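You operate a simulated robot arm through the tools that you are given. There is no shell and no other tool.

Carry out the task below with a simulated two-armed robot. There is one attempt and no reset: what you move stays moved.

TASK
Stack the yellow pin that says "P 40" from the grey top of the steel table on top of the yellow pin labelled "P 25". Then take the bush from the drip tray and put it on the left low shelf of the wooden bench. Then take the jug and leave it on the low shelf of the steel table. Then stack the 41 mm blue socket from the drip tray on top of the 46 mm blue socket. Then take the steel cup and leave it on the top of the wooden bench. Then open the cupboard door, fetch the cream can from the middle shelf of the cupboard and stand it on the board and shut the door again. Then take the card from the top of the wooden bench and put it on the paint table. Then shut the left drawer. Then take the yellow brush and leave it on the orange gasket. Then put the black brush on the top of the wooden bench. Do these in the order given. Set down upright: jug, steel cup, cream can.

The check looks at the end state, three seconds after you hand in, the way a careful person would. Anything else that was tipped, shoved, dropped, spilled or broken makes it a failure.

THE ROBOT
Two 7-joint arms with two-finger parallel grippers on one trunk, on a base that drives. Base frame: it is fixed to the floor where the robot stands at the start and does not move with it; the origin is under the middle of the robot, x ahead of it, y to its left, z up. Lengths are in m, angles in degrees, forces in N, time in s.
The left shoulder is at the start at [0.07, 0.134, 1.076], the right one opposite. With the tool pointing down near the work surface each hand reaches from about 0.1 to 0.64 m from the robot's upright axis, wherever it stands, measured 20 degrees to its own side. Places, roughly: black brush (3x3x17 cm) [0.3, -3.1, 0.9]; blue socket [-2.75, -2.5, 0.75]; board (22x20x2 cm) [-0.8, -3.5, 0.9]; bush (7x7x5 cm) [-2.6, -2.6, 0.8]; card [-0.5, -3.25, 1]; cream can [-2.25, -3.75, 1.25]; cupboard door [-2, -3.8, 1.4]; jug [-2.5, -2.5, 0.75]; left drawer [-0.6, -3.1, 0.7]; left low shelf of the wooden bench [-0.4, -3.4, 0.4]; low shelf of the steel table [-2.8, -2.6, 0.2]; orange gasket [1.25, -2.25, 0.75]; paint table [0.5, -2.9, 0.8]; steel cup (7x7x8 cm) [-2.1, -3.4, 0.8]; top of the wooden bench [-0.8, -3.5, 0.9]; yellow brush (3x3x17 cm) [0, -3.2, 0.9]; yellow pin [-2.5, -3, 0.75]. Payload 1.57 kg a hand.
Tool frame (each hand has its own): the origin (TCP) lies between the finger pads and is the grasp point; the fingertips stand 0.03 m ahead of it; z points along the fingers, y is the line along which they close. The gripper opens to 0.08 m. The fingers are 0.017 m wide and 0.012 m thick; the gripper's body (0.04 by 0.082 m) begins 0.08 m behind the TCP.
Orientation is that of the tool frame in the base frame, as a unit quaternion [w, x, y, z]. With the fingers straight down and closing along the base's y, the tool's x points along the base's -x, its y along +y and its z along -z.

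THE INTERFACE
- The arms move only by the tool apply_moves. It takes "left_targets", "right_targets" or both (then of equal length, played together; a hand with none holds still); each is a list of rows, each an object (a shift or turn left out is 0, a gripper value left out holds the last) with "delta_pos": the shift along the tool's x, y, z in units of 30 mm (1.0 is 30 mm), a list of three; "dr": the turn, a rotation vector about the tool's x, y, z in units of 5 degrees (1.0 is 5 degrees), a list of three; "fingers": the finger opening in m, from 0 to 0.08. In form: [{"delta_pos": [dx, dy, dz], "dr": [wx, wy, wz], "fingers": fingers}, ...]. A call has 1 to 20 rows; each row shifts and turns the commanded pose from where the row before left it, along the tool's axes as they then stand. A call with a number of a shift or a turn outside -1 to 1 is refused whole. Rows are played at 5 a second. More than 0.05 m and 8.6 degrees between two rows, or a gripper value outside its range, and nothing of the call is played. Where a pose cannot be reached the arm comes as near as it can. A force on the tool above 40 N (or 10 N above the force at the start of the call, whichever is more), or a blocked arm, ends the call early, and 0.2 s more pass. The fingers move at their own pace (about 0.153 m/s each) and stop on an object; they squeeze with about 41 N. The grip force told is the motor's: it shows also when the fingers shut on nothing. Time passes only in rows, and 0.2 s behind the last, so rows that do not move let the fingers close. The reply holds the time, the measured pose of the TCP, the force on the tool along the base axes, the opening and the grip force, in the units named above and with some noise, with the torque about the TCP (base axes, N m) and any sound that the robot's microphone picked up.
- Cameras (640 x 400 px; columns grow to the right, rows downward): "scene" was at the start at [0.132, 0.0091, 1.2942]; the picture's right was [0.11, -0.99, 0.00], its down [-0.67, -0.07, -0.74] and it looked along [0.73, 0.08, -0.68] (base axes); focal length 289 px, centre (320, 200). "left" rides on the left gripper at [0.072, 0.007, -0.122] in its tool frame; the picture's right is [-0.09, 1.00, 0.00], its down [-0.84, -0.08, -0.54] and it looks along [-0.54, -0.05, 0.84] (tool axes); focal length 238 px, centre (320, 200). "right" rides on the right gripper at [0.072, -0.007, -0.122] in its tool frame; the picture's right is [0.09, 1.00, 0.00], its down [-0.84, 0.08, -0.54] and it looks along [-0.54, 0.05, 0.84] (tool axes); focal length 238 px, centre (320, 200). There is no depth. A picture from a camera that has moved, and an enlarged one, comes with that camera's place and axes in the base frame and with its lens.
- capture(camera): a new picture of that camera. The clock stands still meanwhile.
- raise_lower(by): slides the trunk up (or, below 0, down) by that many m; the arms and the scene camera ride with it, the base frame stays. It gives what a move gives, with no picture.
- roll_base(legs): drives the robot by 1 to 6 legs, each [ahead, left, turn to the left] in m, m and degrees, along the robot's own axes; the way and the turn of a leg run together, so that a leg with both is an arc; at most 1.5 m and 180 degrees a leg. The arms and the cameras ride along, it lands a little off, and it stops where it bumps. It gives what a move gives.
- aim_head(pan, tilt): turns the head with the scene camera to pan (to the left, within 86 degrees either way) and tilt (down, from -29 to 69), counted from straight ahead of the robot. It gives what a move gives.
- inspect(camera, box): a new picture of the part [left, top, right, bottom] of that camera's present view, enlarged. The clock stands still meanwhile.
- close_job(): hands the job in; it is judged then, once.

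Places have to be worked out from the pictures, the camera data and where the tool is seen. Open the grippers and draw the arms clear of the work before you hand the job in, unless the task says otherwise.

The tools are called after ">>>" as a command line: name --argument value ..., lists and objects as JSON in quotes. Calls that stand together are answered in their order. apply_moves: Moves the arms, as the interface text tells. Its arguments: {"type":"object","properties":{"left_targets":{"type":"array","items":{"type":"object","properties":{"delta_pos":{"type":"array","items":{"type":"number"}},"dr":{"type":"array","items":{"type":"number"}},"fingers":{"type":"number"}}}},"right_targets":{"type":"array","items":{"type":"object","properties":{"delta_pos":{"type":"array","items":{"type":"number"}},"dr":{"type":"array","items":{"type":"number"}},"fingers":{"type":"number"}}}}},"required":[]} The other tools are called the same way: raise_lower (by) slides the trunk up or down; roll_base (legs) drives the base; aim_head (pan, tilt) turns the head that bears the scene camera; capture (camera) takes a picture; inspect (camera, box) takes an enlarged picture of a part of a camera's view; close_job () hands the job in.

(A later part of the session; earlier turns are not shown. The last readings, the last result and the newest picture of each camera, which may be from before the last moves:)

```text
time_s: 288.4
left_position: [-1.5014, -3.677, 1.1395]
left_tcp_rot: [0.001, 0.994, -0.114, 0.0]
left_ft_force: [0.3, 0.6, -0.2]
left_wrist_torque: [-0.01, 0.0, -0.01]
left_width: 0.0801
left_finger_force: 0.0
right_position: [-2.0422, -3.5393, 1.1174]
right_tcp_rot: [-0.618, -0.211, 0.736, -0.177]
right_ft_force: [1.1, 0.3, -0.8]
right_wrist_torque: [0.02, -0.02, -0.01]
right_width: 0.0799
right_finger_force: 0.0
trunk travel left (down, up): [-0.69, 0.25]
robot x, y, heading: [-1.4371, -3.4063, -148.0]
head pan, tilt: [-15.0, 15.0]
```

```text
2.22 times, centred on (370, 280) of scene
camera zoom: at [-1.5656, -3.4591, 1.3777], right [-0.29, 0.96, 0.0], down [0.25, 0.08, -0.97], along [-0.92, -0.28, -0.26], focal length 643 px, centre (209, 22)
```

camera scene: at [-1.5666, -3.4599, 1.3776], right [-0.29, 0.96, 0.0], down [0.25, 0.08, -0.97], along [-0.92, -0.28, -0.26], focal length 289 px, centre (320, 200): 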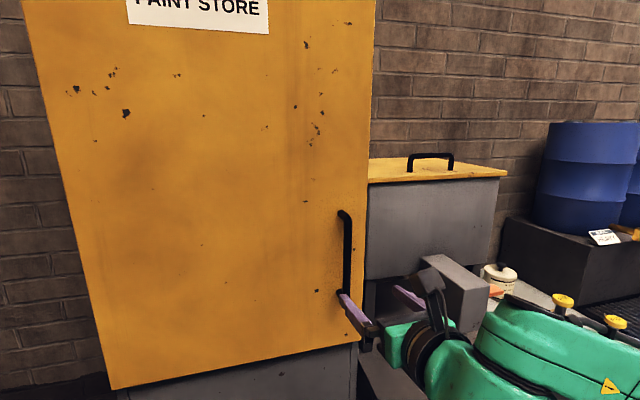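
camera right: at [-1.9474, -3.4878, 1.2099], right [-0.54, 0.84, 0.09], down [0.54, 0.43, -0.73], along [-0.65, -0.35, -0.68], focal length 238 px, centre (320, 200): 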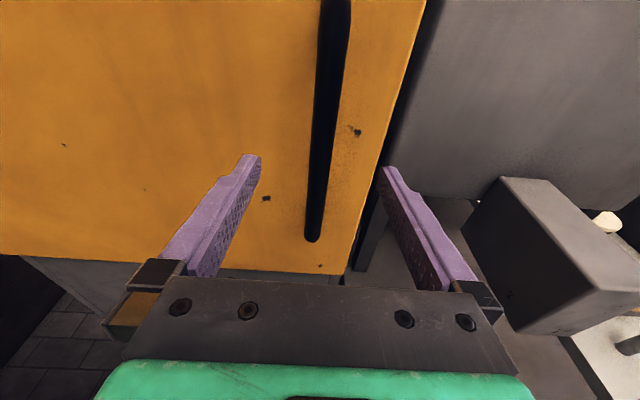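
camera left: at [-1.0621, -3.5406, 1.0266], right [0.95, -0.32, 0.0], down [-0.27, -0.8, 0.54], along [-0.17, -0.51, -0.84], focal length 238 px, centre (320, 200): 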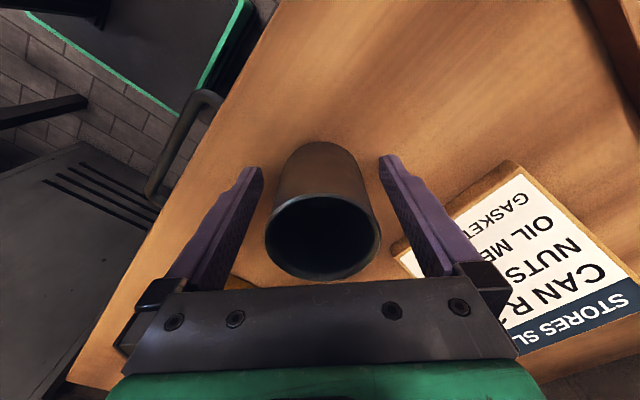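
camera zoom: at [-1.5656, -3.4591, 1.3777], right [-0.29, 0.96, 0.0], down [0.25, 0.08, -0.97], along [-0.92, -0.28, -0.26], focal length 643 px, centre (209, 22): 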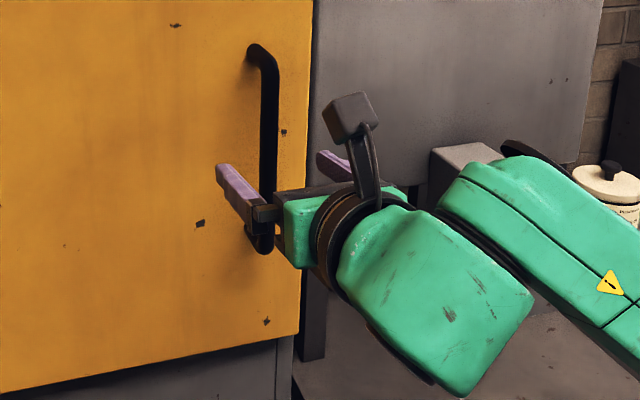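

The bar lies between the open fingers, 37 mm ahead. I advance 28 mm more and close on it.

>>> apply_moves --right_targets '[{"delta_pos": [0.08, -0.03, 0.46]}, {"delta_pos": [0.08, -0.03, 0.46]}, {"delta_pos": [0, 0, 0]}, {"fingers": 0.04}, {"fingers": 0.01}, {"fingers": 0.0}, {"delta_pos": [0, 0, 0]}]'

>>> capture --camera "right"

```text
time_s: 290.0
left_position: [-1.5041, -3.6763, 1.1399]
left_tcp_rot: [0.001, 0.994, -0.113, 0.001]
left_ft_force: [0.7, -0.1, -0.4]
left_wrist_torque: [-0.04, -0.01, 0.0]
left_width: 0.0802
left_finger_force: 0.1
right_position: [-2.0645, -3.5544, 1.1163]
right_tcp_rot: [-0.618, -0.21, 0.736, -0.178]
right_ft_force: [-3.8, 5.4, 2.0]
right_wrist_torque: [0.11, 0.07, -0.22]
right_width: 0.0156
right_finger_force: 30.9
trunk travel left (down, up): [-0.69, 0.25]
robot x, y, heading: [-1.4321, -3.4048, -148.1]
head pan, tilt: [-15.0, 15.0]
```

```text
taken
camera right: at [-1.9705, -3.5025, 1.2078], right [-0.54, 0.84, 0.09], down [0.54, 0.42, -0.73], along [-0.65, -0.35, -0.68], focal length 238 px, centre (320, 200)
```

right: 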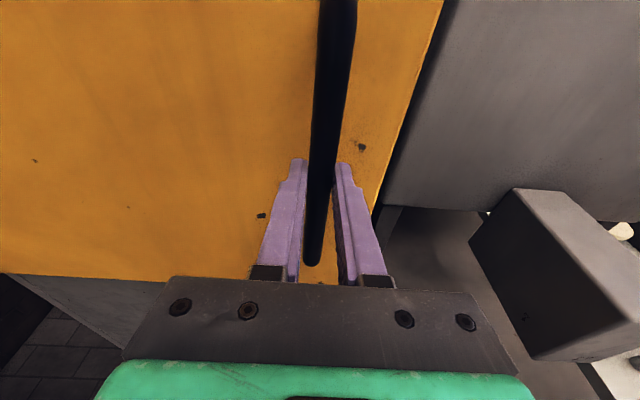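

Handle gripped. I start pulling the door along its arc (two small rows, turning with it) and check the forces.

>>> apply_moves --right_targets '[{"delta_pos": [-0.168, -0.11, -0.949], "dr": [-0.69, 0, 0.12]}, {"delta_pos": [-0.168, -0.11, -0.949], "dr": [-0.69, 0, 0.12]}, {"delta_pos": [0, 0, 0]}]'

>>> capture --camera "scene"

```text
time_s: 290.8
left_position: [-1.5012, -3.6795, 1.1398]
left_tcp_rot: [0.0, 0.994, -0.113, -0.001]
left_ft_force: [0.1, -0.1, 0.4]
left_wrist_torque: [-0.03, -0.01, 0.0]
left_width: 0.0802
left_finger_force: 0.0
right_position: [-2.0078, -3.5332, 1.1154]
right_tcp_rot: [-0.628, -0.167, 0.747, -0.14]
right_ft_force: [1.2, -3.2, 3.4]
right_wrist_torque: [-0.16, 0.2, 0.24]
right_width: 0.0157
right_finger_force: 31.3
trunk travel left (down, up): [-0.69, 0.25]
robot x, y, heading: [-1.434, -3.4087, -148.0]
head pan, tilt: [-15.0, 15.0]
```

```text
taken
camera scene: at [-1.565, -3.4605, 1.3777], right [-0.29, 0.96, 0.0], down [0.25, 0.08, -0.97], along [-0.92, -0.28, -0.26], focal length 289 px, centre (320, 200)
```

scene: 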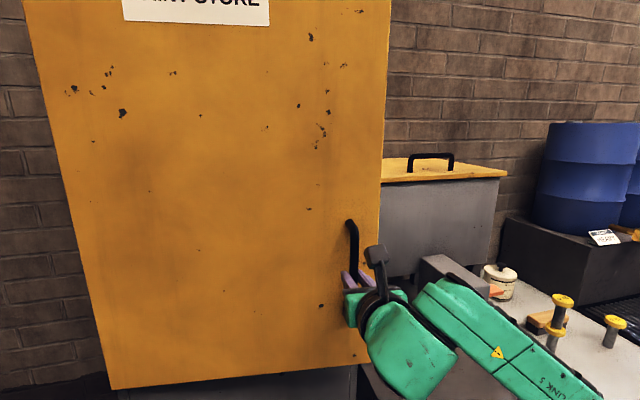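

The door swings freely (forces of a few N). I continue 14° more along the arc.

>>> apply_moves --right_targets '[{"delta_pos": [-0.168, -0.11, -0.949], "dr": [-0.69, 0, 0.12]}, {"delta_pos": [-0.168, -0.11, -0.949], "dr": [-0.69, 0, 0.12]}, {"delta_pos": [-0.168, -0.11, -0.949], "dr": [-0.69, 0, 0.12]}, {"delta_pos": [-0.168, -0.11, -0.949], "dr": [-0.69, 0, 0.12]}, {"delta_pos": [0, 0, 0]}]'

>>> capture --camera "scene"

>>> capture --camera "right"

```text
time_s: 292.0
left_position: [-1.5014, -3.6877, 1.137]
left_tcp_rot: [-0.004, 0.994, -0.114, -0.001]
left_ft_force: [-0.8, -0.2, -0.4]
left_wrist_torque: [-0.01, -0.01, -0.01]
left_width: 0.0799
left_finger_force: 0.1
right_position: [-1.9037, -3.5153, 1.1147]
right_tcp_rot: [-0.641, -0.081, 0.761, -0.062]
right_ft_force: [3.2, -36.7, -1.7]
right_wrist_torque: [-0.33, -0.17, 0.5]
right_width: 0.0158
right_finger_force: 31.9
right hand out of reach, approached as far as the arm can: row 4
trunk travel left (down, up): [-0.69, 0.25]
robot x, y, heading: [-1.4306, -3.4045, -147.7]
head pan, tilt: [-15.0, 15.0]
```

```text
taken
camera scene: at [-1.5657, -3.4731, 1.3771], right [-0.29, 0.96, 0.01], down [0.25, 0.09, -0.97], along [-0.92, -0.28, -0.26], focal length 289 px, centre (320, 200)
```

scene: 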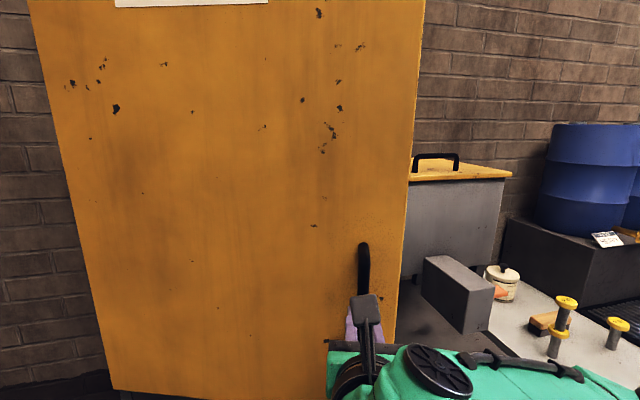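

```text
taken
camera right: at [-1.7971, -3.4997, 1.2075], right [-0.22, 0.97, 0.1], down [0.65, 0.22, -0.73], along [-0.73, -0.1, -0.67], focal length 238 px, centre (320, 200)
```

right: 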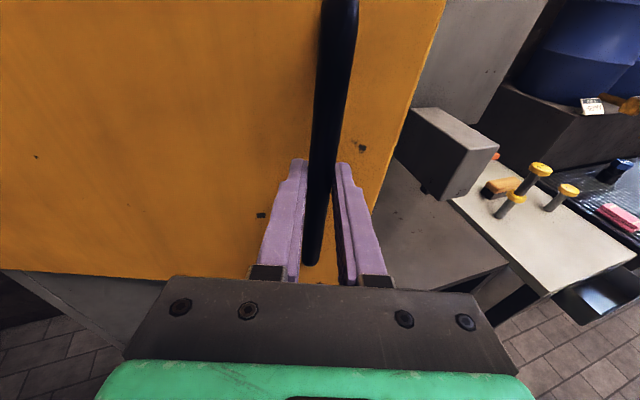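

The door is about 20° open and my arm has reached its near limit (36 N sideways). I continue by backing the base slightly with a bit of left motion, following the arc.

>>> roll_base --legs '[[-0.05, 0.035, 0]]'

>>> capture --camera "scene"

```text
time_s: 293.0
left_position: [-1.4421, -3.6885, 1.1383]
left_tcp_rot: [-0.003, 0.994, -0.112, 0.0]
left_ft_force: [0.4, -0.3, -0.1]
left_wrist_torque: [-0.03, 0.03, -0.02]
left_width: 0.0798
left_finger_force: 0.0
right_position: [-1.846, -3.5136, 1.1159]
right_tcp_rot: [-0.64, -0.078, 0.762, -0.062]
right_ft_force: [-1.7, -23.9, 0.9]
right_wrist_torque: [-0.63, 0.59, 0.03]
right_width: 0.0159
right_finger_force: 31.4
trunk travel left (down, up): [-0.69, 0.25]
robot x, y, heading: [-1.3707, -3.4093, -148.0]
head pan, tilt: [-15.0, 15.0]
```

```text
taken
camera scene: at [-1.5062, -3.4726, 1.3773], right [-0.29, 0.96, 0.01], down [0.25, 0.08, -0.97], along [-0.92, -0.28, -0.26], focal length 289 px, centre (320, 200)
```

scene: 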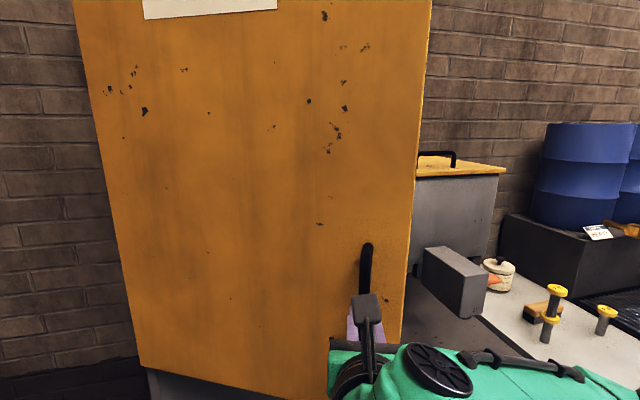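

Door ≈ 27° open. I continue with another small back-left leg with a slight left turn (to stay clear of the bench).

>>> roll_base --legs '[[-0.065, 0.012, 3.5]]'

>>> capture --camera "scene"

```text
time_s: 294.0
left_position: [-1.3686, -3.6707, 1.1359]
left_tcp_rot: [-0.004, 0.997, -0.083, 0.001]
left_ft_force: [-0.2, -0.4, 0.5]
left_wrist_torque: [0.04, 0.04, -0.02]
left_width: 0.08
left_finger_force: 0.0
right_position: [-1.7802, -3.5208, 1.1148]
right_tcp_rot: [-0.638, -0.103, 0.759, -0.083]
right_ft_force: [-7.9, -34.5, 1.6]
right_wrist_torque: [-0.64, 0.34, 0.1]
right_width: 0.0158
right_finger_force: 32.0
trunk travel left (down, up): [-0.69, 0.25]
robot x, y, heading: [-1.3148, -3.3845, -144.5]
head pan, tilt: [-15.0, 15.0]
```

```text
taken
camera scene: at [-1.4453, -3.4587, 1.3768], right [-0.35, 0.94, 0.01], down [0.24, 0.1, -0.96], along [-0.9, -0.34, -0.26], focal length 289 px, centre (320, 200)
```

scene: 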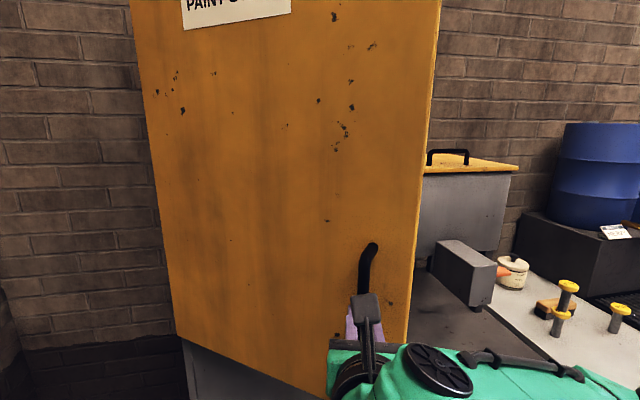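

Door ≈ 35° open. I relieve the side force by moving the arm 25 mm to the left.

>>> apply_moves --right_targets '[{"delta_pos": [0, -0.4, -0.2]}, {"delta_pos": [0, -0.4, -0.2]}, {"delta_pos": [0, 0, 0]}]'

```text
time_s: 294.8
left_position: [-1.3672, -3.6529, 1.1414]
left_tcp_rot: [0.003, 0.997, -0.083, 0.001]
left_ft_force: [0.4, 0.5, 0.0]
left_wrist_torque: [0.01, 0.01, 0.03]
left_width: 0.0797
left_finger_force: 0.1
right_position: [-1.7763, -3.5215, 1.1154]
right_tcp_rot: [-0.639, -0.096, 0.758, -0.087]
right_ft_force: [4.8, 23.7, -10.7]
right_wrist_torque: [0.48, -0.36, -0.45]
right_width: 0.0159
right_finger_force: 31.7
right hand out of reach, approached as far as the arm can: row 1, 2
trunk travel left (down, up): [-0.69, 0.25]
robot x, y, heading: [-1.3142, -3.3856, -144.4]
head pan, tilt: [-15.0, 15.0]
```

The arm is at its limit; the door is about 36° open, enough to go in from the edge. I open the fingers and back the base off the handle.

>>> apply_moves --right_targets '[{"fingers": 0.03}, {"fingers": 0.08}, {"delta_pos": [0, 0, 0]}]'

>>> roll_base --legs '[[-0.12, 0.01, 0]]'

>>> capture --camera "scene"

>>> capture --camera "right"

```text
time_s: 295.6
left_position: [-1.3664, -3.6608, 1.1383]
left_tcp_rot: [0.0, 0.997, -0.084, -0.001]
left_ft_force: [0.6, -0.1, -0.5]
left_wrist_torque: [0.04, -0.01, -0.03]
left_width: 0.08
left_finger_force: 0.0
right_position: [-1.7755, -3.5313, 1.1169]
right_tcp_rot: [-0.64, -0.1, 0.756, -0.088]
right_ft_force: [0.1, 0.0, -0.3]
right_wrist_torque: [-0.04, -0.02, 0.0]
right_width: 0.0799
right_finger_force: 0.0
trunk travel left (down, up): [-0.69, 0.25]
robot x, y, heading: [-1.3153, -3.3837, -144.7]
head pan, tilt: [-15.0, 15.0]
```

```text
time_s: 296.8
left_position: [-1.2646, -3.5981, 1.1406]
left_tcp_rot: [0.001, 0.996, -0.086, 0.001]
left_ft_force: [0.4, -0.3, -0.2]
left_wrist_torque: [-0.02, -0.01, -0.03]
left_width: 0.0802
left_finger_force: 0.0
right_position: [-1.673, -3.4668, 1.1153]
right_tcp_rot: [-0.64, -0.098, 0.757, -0.086]
right_ft_force: [-1.0, 0.5, -0.7]
right_wrist_torque: [-0.03, 0.04, -0.05]
right_width: 0.0803
right_finger_force: 0.1
trunk travel left (down, up): [-0.69, 0.25]
robot x, y, heading: [-1.2083, -3.3227, -145.0]
head pan, tilt: [-15.0, 15.0]
```

```text
taken
camera scene: at [-1.3405, -3.3842, 1.3774], right [-0.34, 0.94, 0.0], down [0.24, 0.09, -0.97], along [-0.91, -0.33, -0.26], focal length 289 px, centre (320, 200)
```

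scene: 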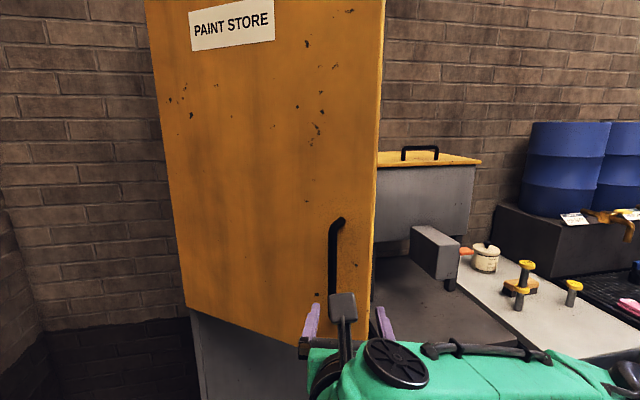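

```text
taken
camera right: at [-1.568, -3.4441, 1.2065], right [-0.27, 0.96, 0.09], down [0.63, 0.25, -0.74], along [-0.73, -0.15, -0.67], focal length 238 px, centre (320, 200)
```

right: 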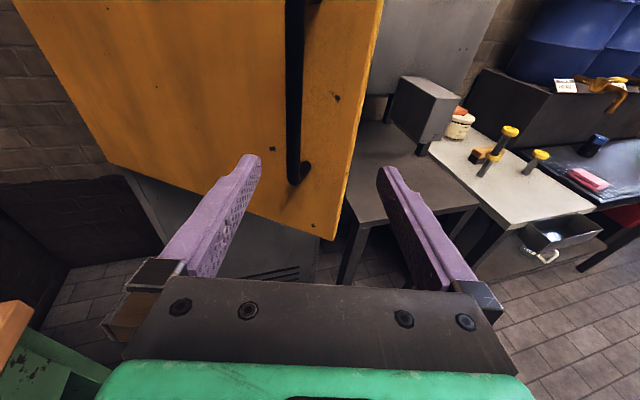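

The door stays at ≈ 36°. To swing it wide I will push its inner side with the left hand: first I move right and turn square to the cupboard.

>>> roll_base --legs '[[-0.1, -0.51, -3.5]]'

>>> aim_head --pan 20 --tilt 15

>>> capture --camera "scene"

```text
time_s: 299.9
left_position: [-1.4793, -3.1205, 1.1409]
left_tcp_rot: [0.0, 0.994, -0.11, 0.0]
left_ft_force: [0.1, 0.2, -0.3]
left_wrist_torque: [-0.01, 0.03, 0.0]
left_width: 0.0799
left_finger_force: 0.1
right_position: [-1.8808, -2.9696, 1.1155]
right_tcp_rot: [-0.642, -0.081, 0.759, -0.071]
right_ft_force: [0.0, -0.3, -0.7]
right_wrist_torque: [0.01, 0.02, -0.01]
right_width: 0.0799
right_finger_force: 0.1
trunk travel left (down, up): [-0.69, 0.25]
robot x, y, heading: [-1.4112, -2.8447, -147.5]
head pan, tilt: [-15.0, 15.0]
```

```text
time_s: 300.9
left_position: [-1.4796, -3.1207, 1.1399]
left_tcp_rot: [0.0, 0.994, -0.109, 0.0]
left_ft_force: [1.0, -0.8, -1.0]
left_wrist_torque: [0.0, -0.02, -0.02]
left_width: 0.0802
left_finger_force: 0.1
right_position: [-1.8807, -2.9692, 1.1154]
right_tcp_rot: [-0.642, -0.081, 0.759, -0.072]
right_ft_force: [0.3, -0.5, 0.4]
right_wrist_torque: [-0.01, 0.01, 0.01]
right_width: 0.0798
right_finger_force: 0.0
trunk travel left (down, up): [-0.69, 0.25]
robot x, y, heading: [-1.4102, -2.8471, -147.6]
head pan, tilt: [20.0, 15.0]
```

```text
taken
camera scene: at [-1.512, -2.9485, 1.3776], right [-0.79, 0.61, 0.0], down [0.16, 0.21, -0.97], along [-0.59, -0.77, -0.26], focal length 289 px, centre (320, 200)
```

scene: 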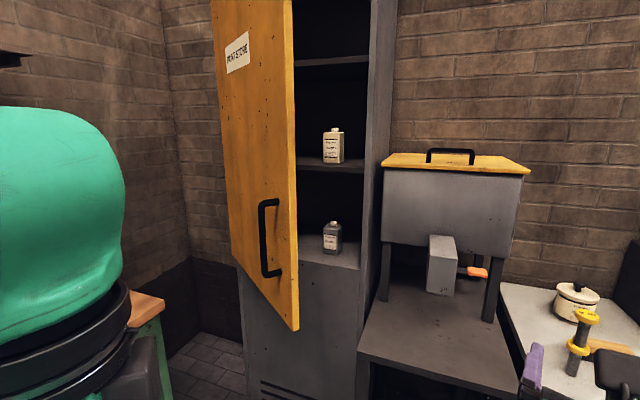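

Excellent: inside I see the cream can on the middle shelf and a grey can below. I zoom in.

>>> inspect --camera "scene" --box '[270, 30, 400, 280]'

```text
1.60 times, centred on (335, 155) of scene
camera zoom: at [-1.512, -2.9485, 1.3776], right [-0.79, 0.61, 0.0], down [0.16, 0.21, -0.97], along [-0.59, -0.77, -0.26], focal length 463 px, centre (296, 272)
```

zoom: 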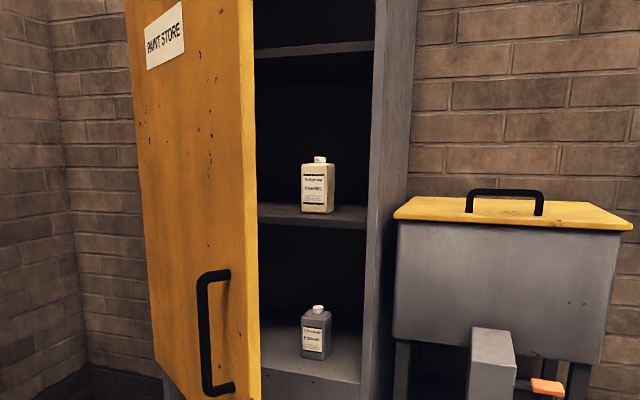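

The cream can stands on the middle shelf near the right side. I will widen the door with the right hand from inside and then fetch the can with it, so I turn that hand to point about 15° left and bring it to the middle.

>>> apply_moves --right_targets '[{"dr": [0.985, 0, -0.17]}, {"dr": [0.985, 0, -0.17]}, {"dr": [0.985, 0, -0.17]}, {"dr": [0.985, 0, -0.17]}, {"dr": [0.985, 0, -0.17]}, {"dr": [0.985, 0, -0.17]}, {"dr": [0.985, 0, -0.17]}, {"delta_pos": [0.168, -0.604, 0.952]}, {"delta_pos": [0.168, -0.604, 0.952]}, {"delta_pos": [0.168, -0.604, 0.952]}, {"delta_pos": [0.168, -0.604, 0.952]}, {"delta_pos": [0.168, -0.604, 0.952]}, {"delta_pos": [0.168, -0.604, 0.952]}, {"delta_pos": [0, 0, 0]}]'

>>> capture --camera "scene"

>>> capture --camera "right"

```text
time_s: 303.9
left_position: [-1.4794, -3.1203, 1.14]
left_tcp_rot: [0.001, 0.994, -0.109, 0.0]
left_ft_force: [0.5, -0.1, -0.2]
left_wrist_torque: [0.0, 0.02, -0.03]
left_width: 0.0802
left_finger_force: 0.1
right_position: [-1.9133, -3.1829, 1.1169]
right_tcp_rot: [-0.592, -0.305, 0.699, -0.259]
right_ft_force: [-0.3, -0.4, -0.6]
right_wrist_torque: [0.02, -0.03, -0.01]
right_width: 0.0802
right_finger_force: 0.1
right hand out of reach, approached as far as the arm can: row 4, 6
trunk travel left (down, up): [-0.69, 0.25]
robot x, y, heading: [-1.4088, -2.8445, -147.6]
head pan, tilt: [20.0, 15.0]
```

```text
taken
camera scene: at [-1.5117, -2.9477, 1.3777], right [-0.79, 0.61, 0.0], down [0.16, 0.2, -0.97], along [-0.59, -0.77, -0.26], focal length 289 px, centre (320, 200)
```

scene: 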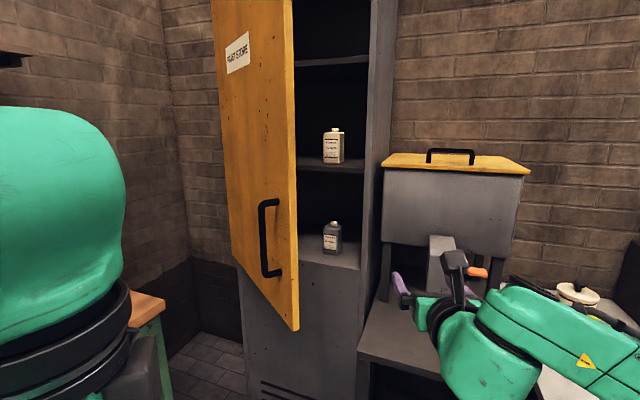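

```text
taken
camera right: at [-1.8356, -3.1067, 1.208], right [-0.74, 0.66, 0.09], down [0.4, 0.55, -0.74], along [-0.54, -0.51, -0.67], focal length 238 px, centre (320, 200)
```

right: 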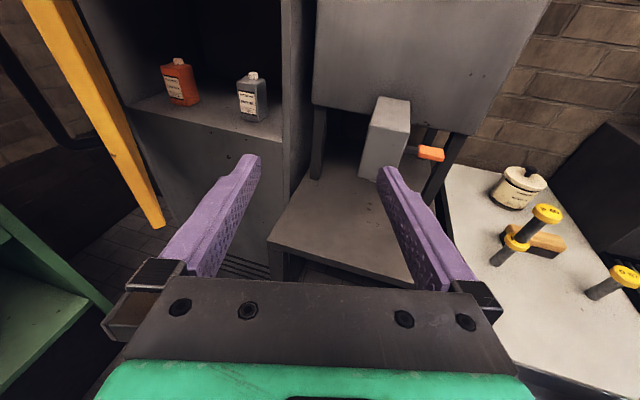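

The right hand is centred, pointing slightly left. I close its fingers, drive forward then left so that the hand gets behind the door's free edge.

>>> apply_moves --right_targets '[{"fingers": 0.0}, {"delta_pos": [0, 0, 0]}, {"delta_pos": [0, 0, 0]}]'

>>> roll_base --legs '[[0.18, 0, 0], [0, 0.13, 0]]'

>>> capture --camera "scene"

>>> capture --camera "right"

```text
time_s: 304.7
left_position: [-1.478, -3.1208, 1.139]
left_tcp_rot: [0.0, 0.994, -0.109, -0.001]
left_ft_force: [0.1, 0.0, -1.0]
left_wrist_torque: [0.01, 0.0, 0.0]
left_width: 0.0799
left_finger_force: 0.1
right_position: [-1.9129, -3.1827, 1.1171]
right_tcp_rot: [-0.592, -0.305, 0.699, -0.26]
right_ft_force: [0.2, -1.2, 0.2]
right_wrist_torque: [0.03, -0.02, 0.01]
right_width: 0.0002
right_finger_force: 21.3
trunk travel left (down, up): [-0.69, 0.25]
robot x, y, heading: [-1.4131, -2.8464, -147.4]
head pan, tilt: [20.0, 15.0]
```

```text
time_s: 307.0
left_position: [-1.5616, -3.3232, 1.1386]
left_tcp_rot: [0.001, 0.994, -0.11, 0.001]
left_ft_force: [-0.6, -0.1, 0.2]
left_wrist_torque: [-0.02, -0.01, -0.01]
left_width: 0.0801
left_finger_force: 0.0
right_position: [-1.9977, -3.3843, 1.1169]
right_tcp_rot: [-0.592, -0.304, 0.7, -0.259]
right_ft_force: [-0.5, 0.7, 0.4]
right_wrist_torque: [0.03, 0.01, 0.0]
right_width: 0.0001
right_finger_force: 21.2
trunk travel left (down, up): [-0.69, 0.25]
robot x, y, heading: [-1.494, -3.0522, -147.7]
head pan, tilt: [20.0, 15.0]
```

```text
taken
camera scene: at [-1.5949, -3.1508, 1.3776], right [-0.79, 0.61, 0.0], down [0.16, 0.2, -0.97], along [-0.59, -0.76, -0.26], focal length 289 px, centre (320, 200)
```

scene: 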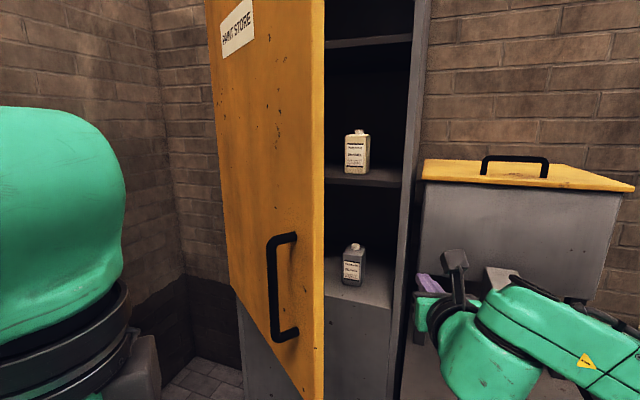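

```text
taken
camera right: at [-1.919, -3.3088, 1.2077], right [-0.74, 0.67, 0.09], down [0.4, 0.54, -0.74], along [-0.54, -0.51, -0.67], focal length 238 px, centre (320, 200)
```

right: 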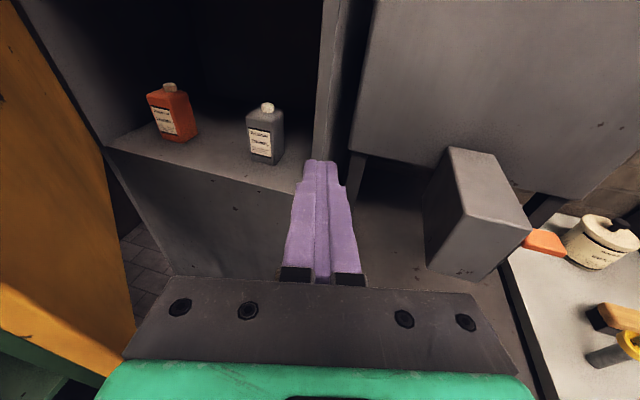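

The hand is now behind the door's free edge. I strafe left 0.15 m to push the door wider.

>>> roll_base --legs '[[0, 0.15, 0]]'

>>> capture --camera "scene"

>>> capture --camera "right"

```text
time_s: 308.4
left_position: [-1.4815, -3.4476, 1.1407]
left_tcp_rot: [0.001, 0.994, -0.11, 0.0]
left_ft_force: [0.3, 0.5, -0.9]
left_wrist_torque: [0.0, -0.05, 0.0]
left_width: 0.08
left_finger_force: 0.1
right_position: [-1.9174, -3.5096, 1.1155]
right_tcp_rot: [-0.592, -0.305, 0.699, -0.262]
right_ft_force: [-0.6, -0.6, -0.3]
right_wrist_torque: [0.0, 0.0, 0.03]
right_width: 0.0
right_finger_force: 21.4
trunk travel left (down, up): [-0.69, 0.25]
robot x, y, heading: [-1.4136, -3.1765, -147.8]
head pan, tilt: [20.0, 15.0]
```

```text
taken
camera scene: at [-1.5154, -3.2756, 1.3777], right [-0.79, 0.61, 0.0], down [0.16, 0.2, -0.97], along [-0.59, -0.77, -0.26], focal length 289 px, centre (320, 200)
```

scene: 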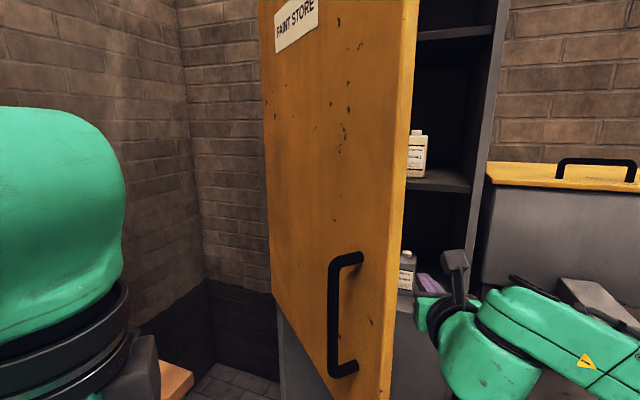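

```text
taken
camera right: at [-1.8393, -3.4342, 1.2078], right [-0.74, 0.67, 0.09], down [0.4, 0.54, -0.74], along [-0.54, -0.51, -0.67], focal length 238 px, centre (320, 200)
```

right: 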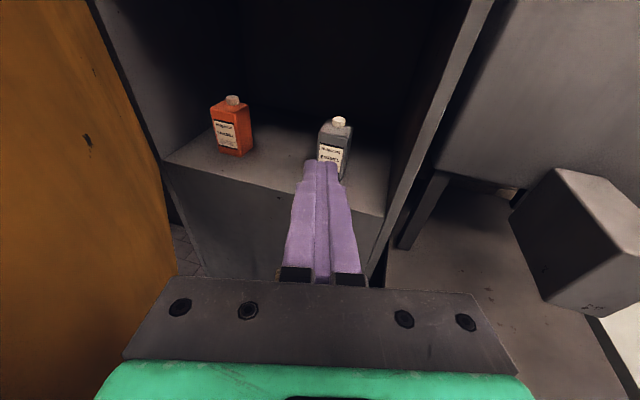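

No contact yet; I strafe left another 0.12 m.

>>> roll_base --legs '[[0, 0.12, 0]]'

>>> capture --camera "scene"

>>> capture --camera "right"

```text
time_s: 309.7
left_position: [-1.4147, -3.5511, 1.1398]
left_tcp_rot: [0.002, 0.994, -0.108, 0.001]
left_ft_force: [-0.2, 0.1, -0.4]
left_wrist_torque: [-0.05, 0.02, -0.02]
left_width: 0.0799
left_finger_force: 0.0
right_position: [-1.8505, -3.6142, 1.1167]
right_tcp_rot: [-0.593, -0.304, 0.698, -0.26]
right_ft_force: [0.4, 0.4, 0.5]
right_wrist_torque: [-0.01, 0.01, 0.01]
right_width: 0.0
right_finger_force: 21.4
trunk travel left (down, up): [-0.69, 0.25]
robot x, y, heading: [-1.3476, -3.2792, -147.4]
head pan, tilt: [20.0, 15.0]
```

```text
taken
camera scene: at [-1.4481, -3.3792, 1.3778], right [-0.79, 0.61, 0.0], down [0.16, 0.2, -0.97], along [-0.59, -0.77, -0.26], focal length 289 px, centre (320, 200)
```

scene: 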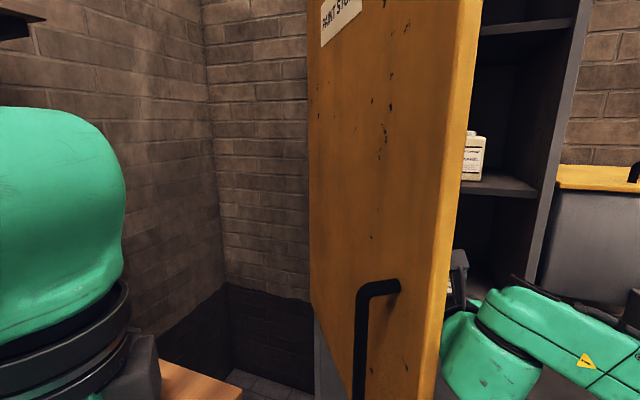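

```text
taken
camera right: at [-1.7724, -3.5386, 1.2081], right [-0.74, 0.67, 0.09], down [0.4, 0.54, -0.74], along [-0.54, -0.51, -0.67], focal length 238 px, centre (320, 200)
```

right: 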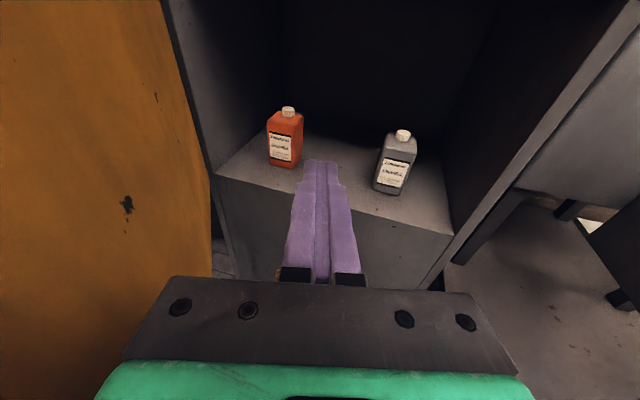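

The door is now ≈ 55° open, enough for a diagonal reach. I strafe back right 0.12 m, raise the trunk 0.18 m to can height and look with the wrist camera.

>>> roll_base --legs '[[-0.06, -0.12, 0]]'

>>> raise_lower --by 0.18

>>> apply_moves --right_targets '[{"fingers": 0.08}, {"delta_pos": [0, 0, 0]}, {"delta_pos": [0, 0, 0]}]'

>>> capture --camera "right"

>>> capture --camera "scene"

```text
time_s: 311.0
left_position: [-1.4289, -3.421, 1.1399]
left_tcp_rot: [0.0, 0.994, -0.107, -0.001]
left_ft_force: [0.3, -0.1, -0.1]
left_wrist_torque: [0.02, -0.02, -0.02]
left_width: 0.0802
left_finger_force: 0.1
right_position: [-1.8644, -3.4848, 1.1153]
right_tcp_rot: [-0.592, -0.307, 0.699, -0.26]
right_ft_force: [0.3, -0.3, -0.1]
right_wrist_torque: [0.02, -0.01, -0.02]
right_width: 0.0
right_finger_force: 21.7
trunk travel left (down, up): [-0.69, 0.25]
robot x, y, heading: [-1.3645, -3.1468, -147.7]
head pan, tilt: [20.0, 15.0]
```

```text
time_s: 313.0
left_position: [-1.4282, -3.4192, 1.3191]
left_tcp_rot: [0.0, 0.994, -0.107, 0.0]
left_ft_force: [0.3, 0.2, -0.4]
left_wrist_torque: [-0.02, -0.02, 0.02]
left_width: 0.0799
left_finger_force: 0.1
right_position: [-1.864, -3.4828, 1.2967]
right_tcp_rot: [-0.593, -0.305, 0.699, -0.259]
right_ft_force: [-0.7, -0.5, 1.2]
right_wrist_torque: [0.0, 0.01, 0.03]
right_width: 0.0
right_finger_force: 21.4
trunk travel left (down, up): [-0.87, 0.07]
robot x, y, heading: [-1.3633, -3.1464, -147.2]
head pan, tilt: [20.0, 15.0]
```

```text
time_s: 313.8
left_position: [-1.4286, -3.4193, 1.3189]
left_tcp_rot: [0.0, 0.994, -0.106, 0.001]
left_ft_force: [0.0, -0.2, 0.4]
left_wrist_torque: [-0.03, -0.02, -0.02]
left_width: 0.0803
left_finger_force: 0.0
right_position: [-1.8642, -3.4815, 1.2968]
right_tcp_rot: [-0.593, -0.305, 0.699, -0.259]
right_ft_force: [-0.7, 0.0, 0.6]
right_wrist_torque: [0.03, -0.01, -0.03]
right_width: 0.0798
right_finger_force: 0.0
trunk travel left (down, up): [-0.87, 0.07]
robot x, y, heading: [-1.3631, -3.1472, -147.6]
head pan, tilt: [20.0, 15.0]
```

```text
taken
camera right: at [-1.7862, -3.407, 1.3875], right [-0.74, 0.66, 0.09], down [0.4, 0.55, -0.74], along [-0.54, -0.51, -0.67], focal length 238 px, centre (320, 200)
```

right: 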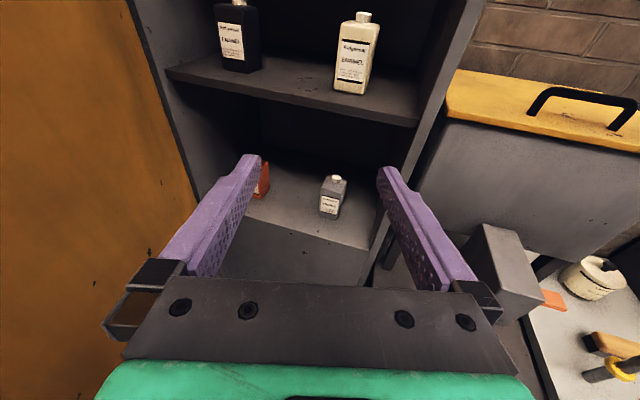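

```text
taken
camera scene: at [-1.4622, -3.2475, 1.5576], right [-0.8, 0.61, 0.0], down [0.16, 0.21, -0.97], along [-0.59, -0.77, -0.26], focal length 289 px, centre (320, 200)
```

scene: 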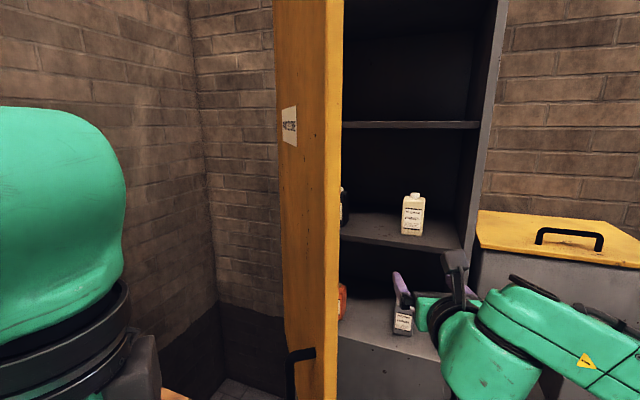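

Both cameras show the cream can clearly, with a black can to its left. I zoom in on both views to measure it.

>>> inspect --camera "right" --box '[290, 0, 450, 130]'

>>> inspect --camera "scene" --box '[330, 160, 490, 270]'

```text
3.08 times, centred on (370, 65) of right
camera zoom: at [-1.7862, -3.407, 1.3875], right [-0.74, 0.66, 0.09], down [0.4, 0.55, -0.74], along [-0.54, -0.51, -0.67], focal length 733 px, centre (166, 615)
```

zoom: 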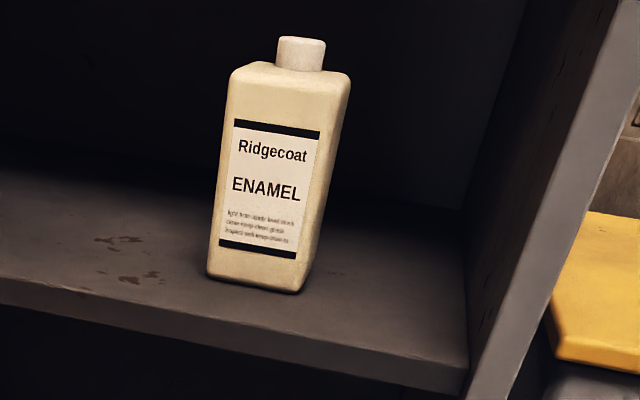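

```text
3.64 times, centred on (410, 215) of scene
camera zoom: at [-1.4622, -3.2475, 1.5576], right [-0.8, 0.61, 0.0], down [0.16, 0.21, -0.97], along [-0.59, -0.77, -0.26], focal length 1052 px, centre (-7, 146)
```

zoom: 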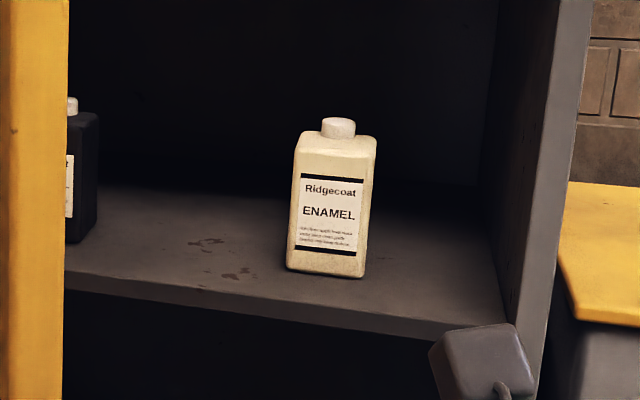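

The can is square to the shelf (≈ 6 cm wide, base z ≈ 1.251, axis ≈ (-2.1565,-3.711)). To keep my left side clear of the door I will come in diagonally: back off, move right and turn the robot left 30°.

>>> roll_base --legs '[[-0.15, -0.3, 0], [0, 0, 29.5]]'

>>> apply_moves --right_targets '[{"dr": [-0.987, 0, 0.163]}, {"dr": [-0.987, 0, 0.163]}, {"dr": [-0.987, 0, 0.163]}, {"dr": [-0.987, 0, 0.163]}, {"dr": [-0.987, 0, 0.163]}, {"dr": [-0.987, 0, 0.163]}, {"dr": [-0.987, 0, 0.163]}, {"dr": [-0.987, 0, 0.163]}, {"dr": [-0.987, 0, 0.163]}, {"delta_pos": [0, 0, 0]}]'

>>> aim_head --pan -10 --tilt 15

>>> capture --camera "scene"

>>> capture --camera "right"

```text
time_s: 317.5
left_position: [-1.3248, -3.0774, 1.3198]
left_tcp_rot: [0.001, 0.988, 0.156, 0.002]
left_ft_force: [0.7, 0.0, -0.1]
left_wrist_torque: [-0.01, 0.02, -0.03]
left_width: 0.0801
left_finger_force: 0.0
right_position: [-1.6689, -3.3519, 1.296]
right_tcp_rot: [-0.504, -0.477, 0.595, -0.406]
right_ft_force: [-0.2, -0.4, -0.3]
right_wrist_torque: [0.01, 0.01, 0.03]
right_width: 0.08
right_finger_force: 0.1
trunk travel left (down, up): [-0.87, 0.07]
robot x, y, heading: [-1.4053, -2.8067, -116.9]
head pan, tilt: [20.0, 15.0]
```

```text
time_s: 319.7
left_position: [-1.3238, -3.0767, 1.3191]
left_tcp_rot: [0.0, 0.988, 0.156, 0.001]
left_ft_force: [-1.2, -0.1, -0.3]
left_wrist_torque: [-0.01, -0.02, 0.01]
left_width: 0.0801
left_finger_force: 0.0
right_position: [-1.6689, -3.3507, 1.2971]
right_tcp_rot: [-0.62, -0.214, 0.732, -0.182]
right_ft_force: [0.0, 0.0, 0.0]
right_wrist_torque: [-0.01, 0.02, -0.02]
right_width: 0.0798
right_finger_force: 0.1
trunk travel left (down, up): [-0.87, 0.07]
robot x, y, heading: [-1.4042, -2.8094, -116.9]
head pan, tilt: [20.0, 15.0]
```

```text
time_s: 320.6
left_position: [-1.3234, -3.0776, 1.3186]
left_tcp_rot: [0.0, 0.988, 0.157, 0.001]
left_ft_force: [-0.2, 1.0, 0.5]
left_wrist_torque: [0.01, -0.01, -0.05]
left_width: 0.0799
left_finger_force: 0.1
right_position: [-1.6685, -3.3516, 1.2968]
right_tcp_rot: [-0.62, -0.214, 0.732, -0.182]
right_ft_force: [-0.1, -0.5, -1.0]
right_wrist_torque: [0.02, 0.0, -0.01]
right_width: 0.0803
right_finger_force: 0.1
trunk travel left (down, up): [-0.87, 0.07]
robot x, y, heading: [-1.4038, -2.8103, -117.1]
head pan, tilt: [-10.0, 15.0]
```

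```text
taken
camera scene: at [-1.4842, -2.9276, 1.5576], right [-0.8, 0.6, 0.0], down [0.16, 0.21, -0.97], along [-0.58, -0.77, -0.26], focal length 289 px, centre (320, 200)
```

scene: 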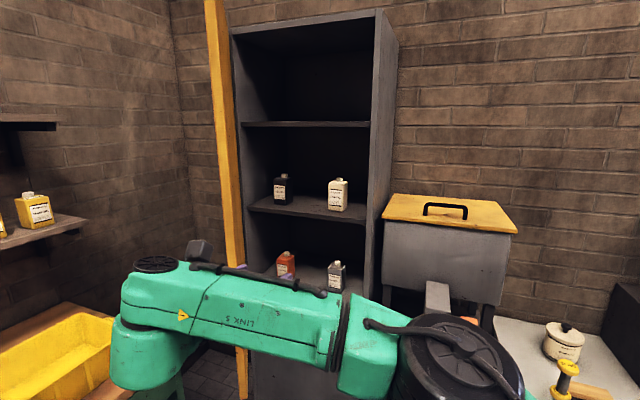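

```text
taken
camera right: at [-1.5741, -3.2982, 1.3879], right [-0.55, 0.83, 0.09], down [0.52, 0.43, -0.74], along [-0.65, -0.36, -0.67], focal length 238 px, centre (320, 200)
```

right: 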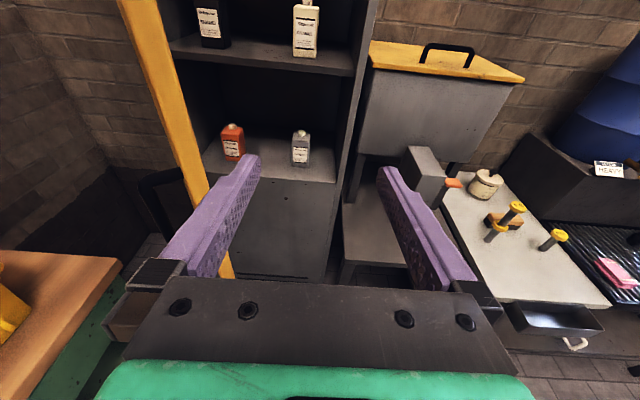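

The hand points squarely into the cupboard and is clear of the door edge. I move the base 0.25 m along the cupboard's normal (ahead 0.213, right 0.13).

>>> roll_base --legs '[[0.213, -0.13, 0]]'

>>> capture --camera "right"

>>> capture --camera "scene"

```text
time_s: 322.4
left_position: [-1.5334, -3.2047, 1.3196]
left_tcp_rot: [0.002, 0.987, 0.158, 0.0]
left_ft_force: [-0.3, -0.7, -0.4]
left_wrist_torque: [-0.05, 0.05, -0.02]
left_width: 0.0802
left_finger_force: 0.1
right_position: [-1.8769, -3.4812, 1.2977]
right_tcp_rot: [-0.621, -0.216, 0.731, -0.183]
right_ft_force: [-0.1, 0.1, -0.4]
right_wrist_torque: [0.0, -0.01, 0.02]
right_width: 0.0798
right_finger_force: 0.0
trunk travel left (down, up): [-0.87, 0.07]
robot x, y, heading: [-1.6129, -2.9327, -116.9]
head pan, tilt: [-10.0, 15.0]
```

```text
taken
camera right: at [-1.7817, -3.4271, 1.3889], right [-0.55, 0.83, 0.09], down [0.52, 0.43, -0.74], along [-0.65, -0.36, -0.67], focal length 238 px, centre (320, 200)
```

right: 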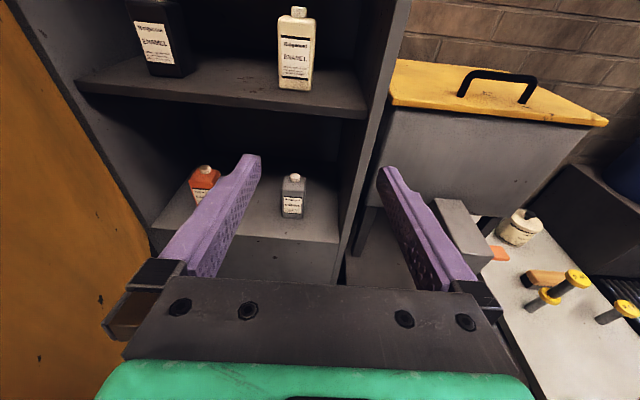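

```text
taken
camera scene: at [-1.6935, -3.0558, 1.5579], right [-0.8, 0.6, 0.0], down [0.15, 0.21, -0.97], along [-0.58, -0.77, -0.26], focal length 289 px, centre (320, 200)
```

scene: 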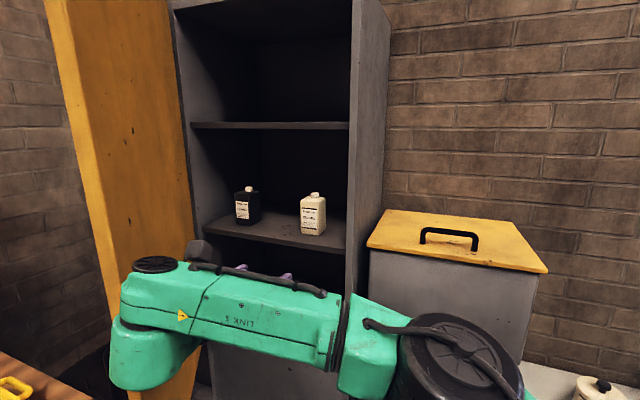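

The can is 0.36 m ahead and 4 cm left. To keep the base away from the cup table's legs I first extend the arm 0.1 m and shift 4 cm left.

>>> apply_moves --right_targets '[{"delta_pos": [0.135, -0.342, 0.822]}, {"delta_pos": [0.135, -0.342, 0.822]}, {"delta_pos": [0.135, -0.342, 0.822]}, {"delta_pos": [0.135, -0.342, 0.822]}, {"delta_pos": [0, 0, 0]}]'

>>> capture --camera "right"

>>> capture --camera "scene"

```text
time_s: 323.6
left_position: [-1.5346, -3.2062, 1.3188]
left_tcp_rot: [0.0, 0.987, 0.158, 0.002]
left_ft_force: [-0.7, -0.4, -0.2]
left_wrist_torque: [-0.02, 0.01, -0.02]
left_width: 0.08
left_finger_force: 0.0
right_position: [-1.9453, -3.5596, 1.2912]
right_tcp_rot: [-0.619, -0.217, 0.732, -0.184]
right_ft_force: [-0.8, 0.4, -0.3]
right_wrist_torque: [0.0, -0.01, 0.0]
right_width: 0.0798
right_finger_force: 0.1
right hand out of reach, approached as far as the arm can: row 4
trunk travel left (down, up): [-0.87, 0.07]
robot x, y, heading: [-1.6157, -2.9349, -116.6]
head pan, tilt: [-10.0, 15.0]
```

```text
taken
camera right: at [-1.8506, -3.506, 1.3817], right [-0.56, 0.83, 0.09], down [0.52, 0.43, -0.74], along [-0.65, -0.36, -0.67], focal length 238 px, centre (320, 200)
```

right: 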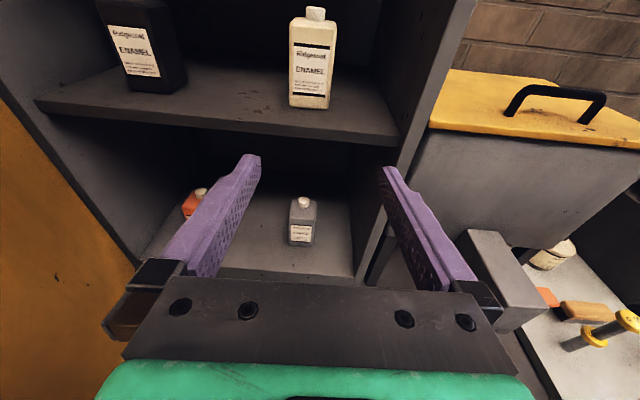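

```text
taken
camera scene: at [-1.6971, -3.0572, 1.5576], right [-0.8, 0.6, 0.0], down [0.16, 0.21, -0.97], along [-0.58, -0.77, -0.26], focal length 289 px, centre (320, 200)
```

scene: 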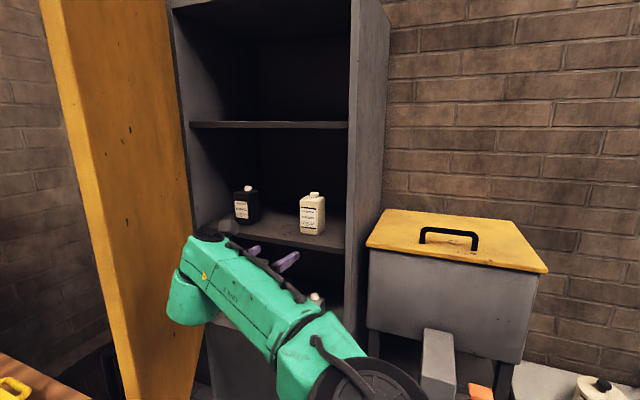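

The can is 0.26 m ahead, 1 cm left. I raise the trunk 1.5 cm and move the base 0.15 m along the hand's direction, then re-measure.

>>> raise_lower --by 0.015

>>> roll_base --legs '[[0.133, -0.07, 0]]'

>>> capture --camera "right"

>>> capture --camera "scene"

```text
time_s: 324.3
left_position: [-1.5364, -3.2062, 1.3346]
left_tcp_rot: [0.001, 0.987, 0.158, 0.001]
left_ft_force: [-0.6, 0.5, -0.3]
left_wrist_torque: [0.02, -0.03, 0.03]
left_width: 0.0801
left_finger_force: 0.0
right_position: [-1.9442, -3.5596, 1.306]
right_tcp_rot: [-0.62, -0.217, 0.731, -0.185]
right_ft_force: [0.2, -0.4, 0.8]
right_wrist_torque: [-0.01, -0.01, -0.01]
right_width: 0.08
right_finger_force: 0.0
trunk travel left (down, up): [-0.885, 0.055]
robot x, y, heading: [-1.6182, -2.9366, -116.8]
head pan, tilt: [-10.0, 15.0]
```

```text
time_s: 325.6
left_position: [-1.6495, -3.2856, 1.3345]
left_tcp_rot: [0.001, 0.987, 0.161, 0.0]
left_ft_force: [0.6, 0.5, -0.2]
left_wrist_torque: [0.01, -0.01, -0.02]
left_width: 0.0803
left_finger_force: 0.1
right_position: [-2.0572, -3.6408, 1.3074]
right_tcp_rot: [-0.621, -0.218, 0.73, -0.186]
right_ft_force: [0.0, 0.4, 0.5]
right_wrist_torque: [0.02, -0.01, 0.01]
right_width: 0.0799
right_finger_force: 0.1
trunk travel left (down, up): [-0.885, 0.055]
robot x, y, heading: [-1.7361, -3.0232, -116.6]
head pan, tilt: [-10.0, 15.0]
```

```text
taken
camera right: at [-1.9635, -3.5872, 1.3982], right [-0.56, 0.82, 0.09], down [0.52, 0.43, -0.74], along [-0.65, -0.37, -0.67], focal length 238 px, centre (320, 200)
```

right: 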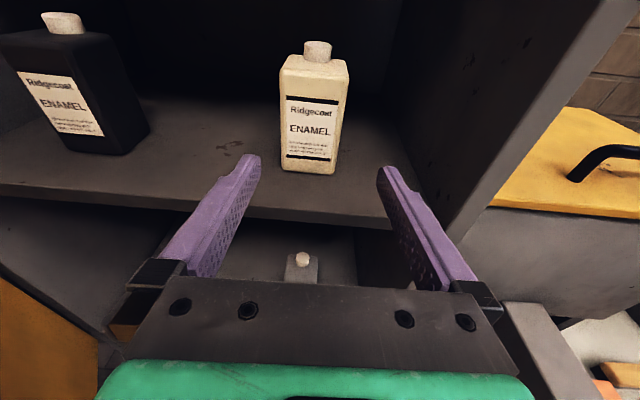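

```text
taken
camera scene: at [-1.8114, -3.1377, 1.573], right [-0.8, 0.6, 0.0], down [0.15, 0.21, -0.97], along [-0.58, -0.78, -0.26], focal length 289 px, centre (320, 200)
```

scene: 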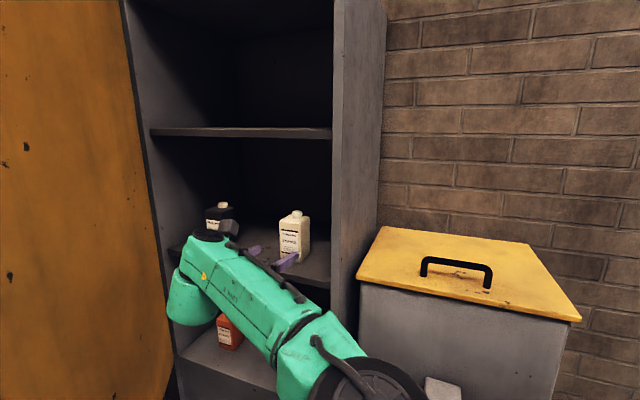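

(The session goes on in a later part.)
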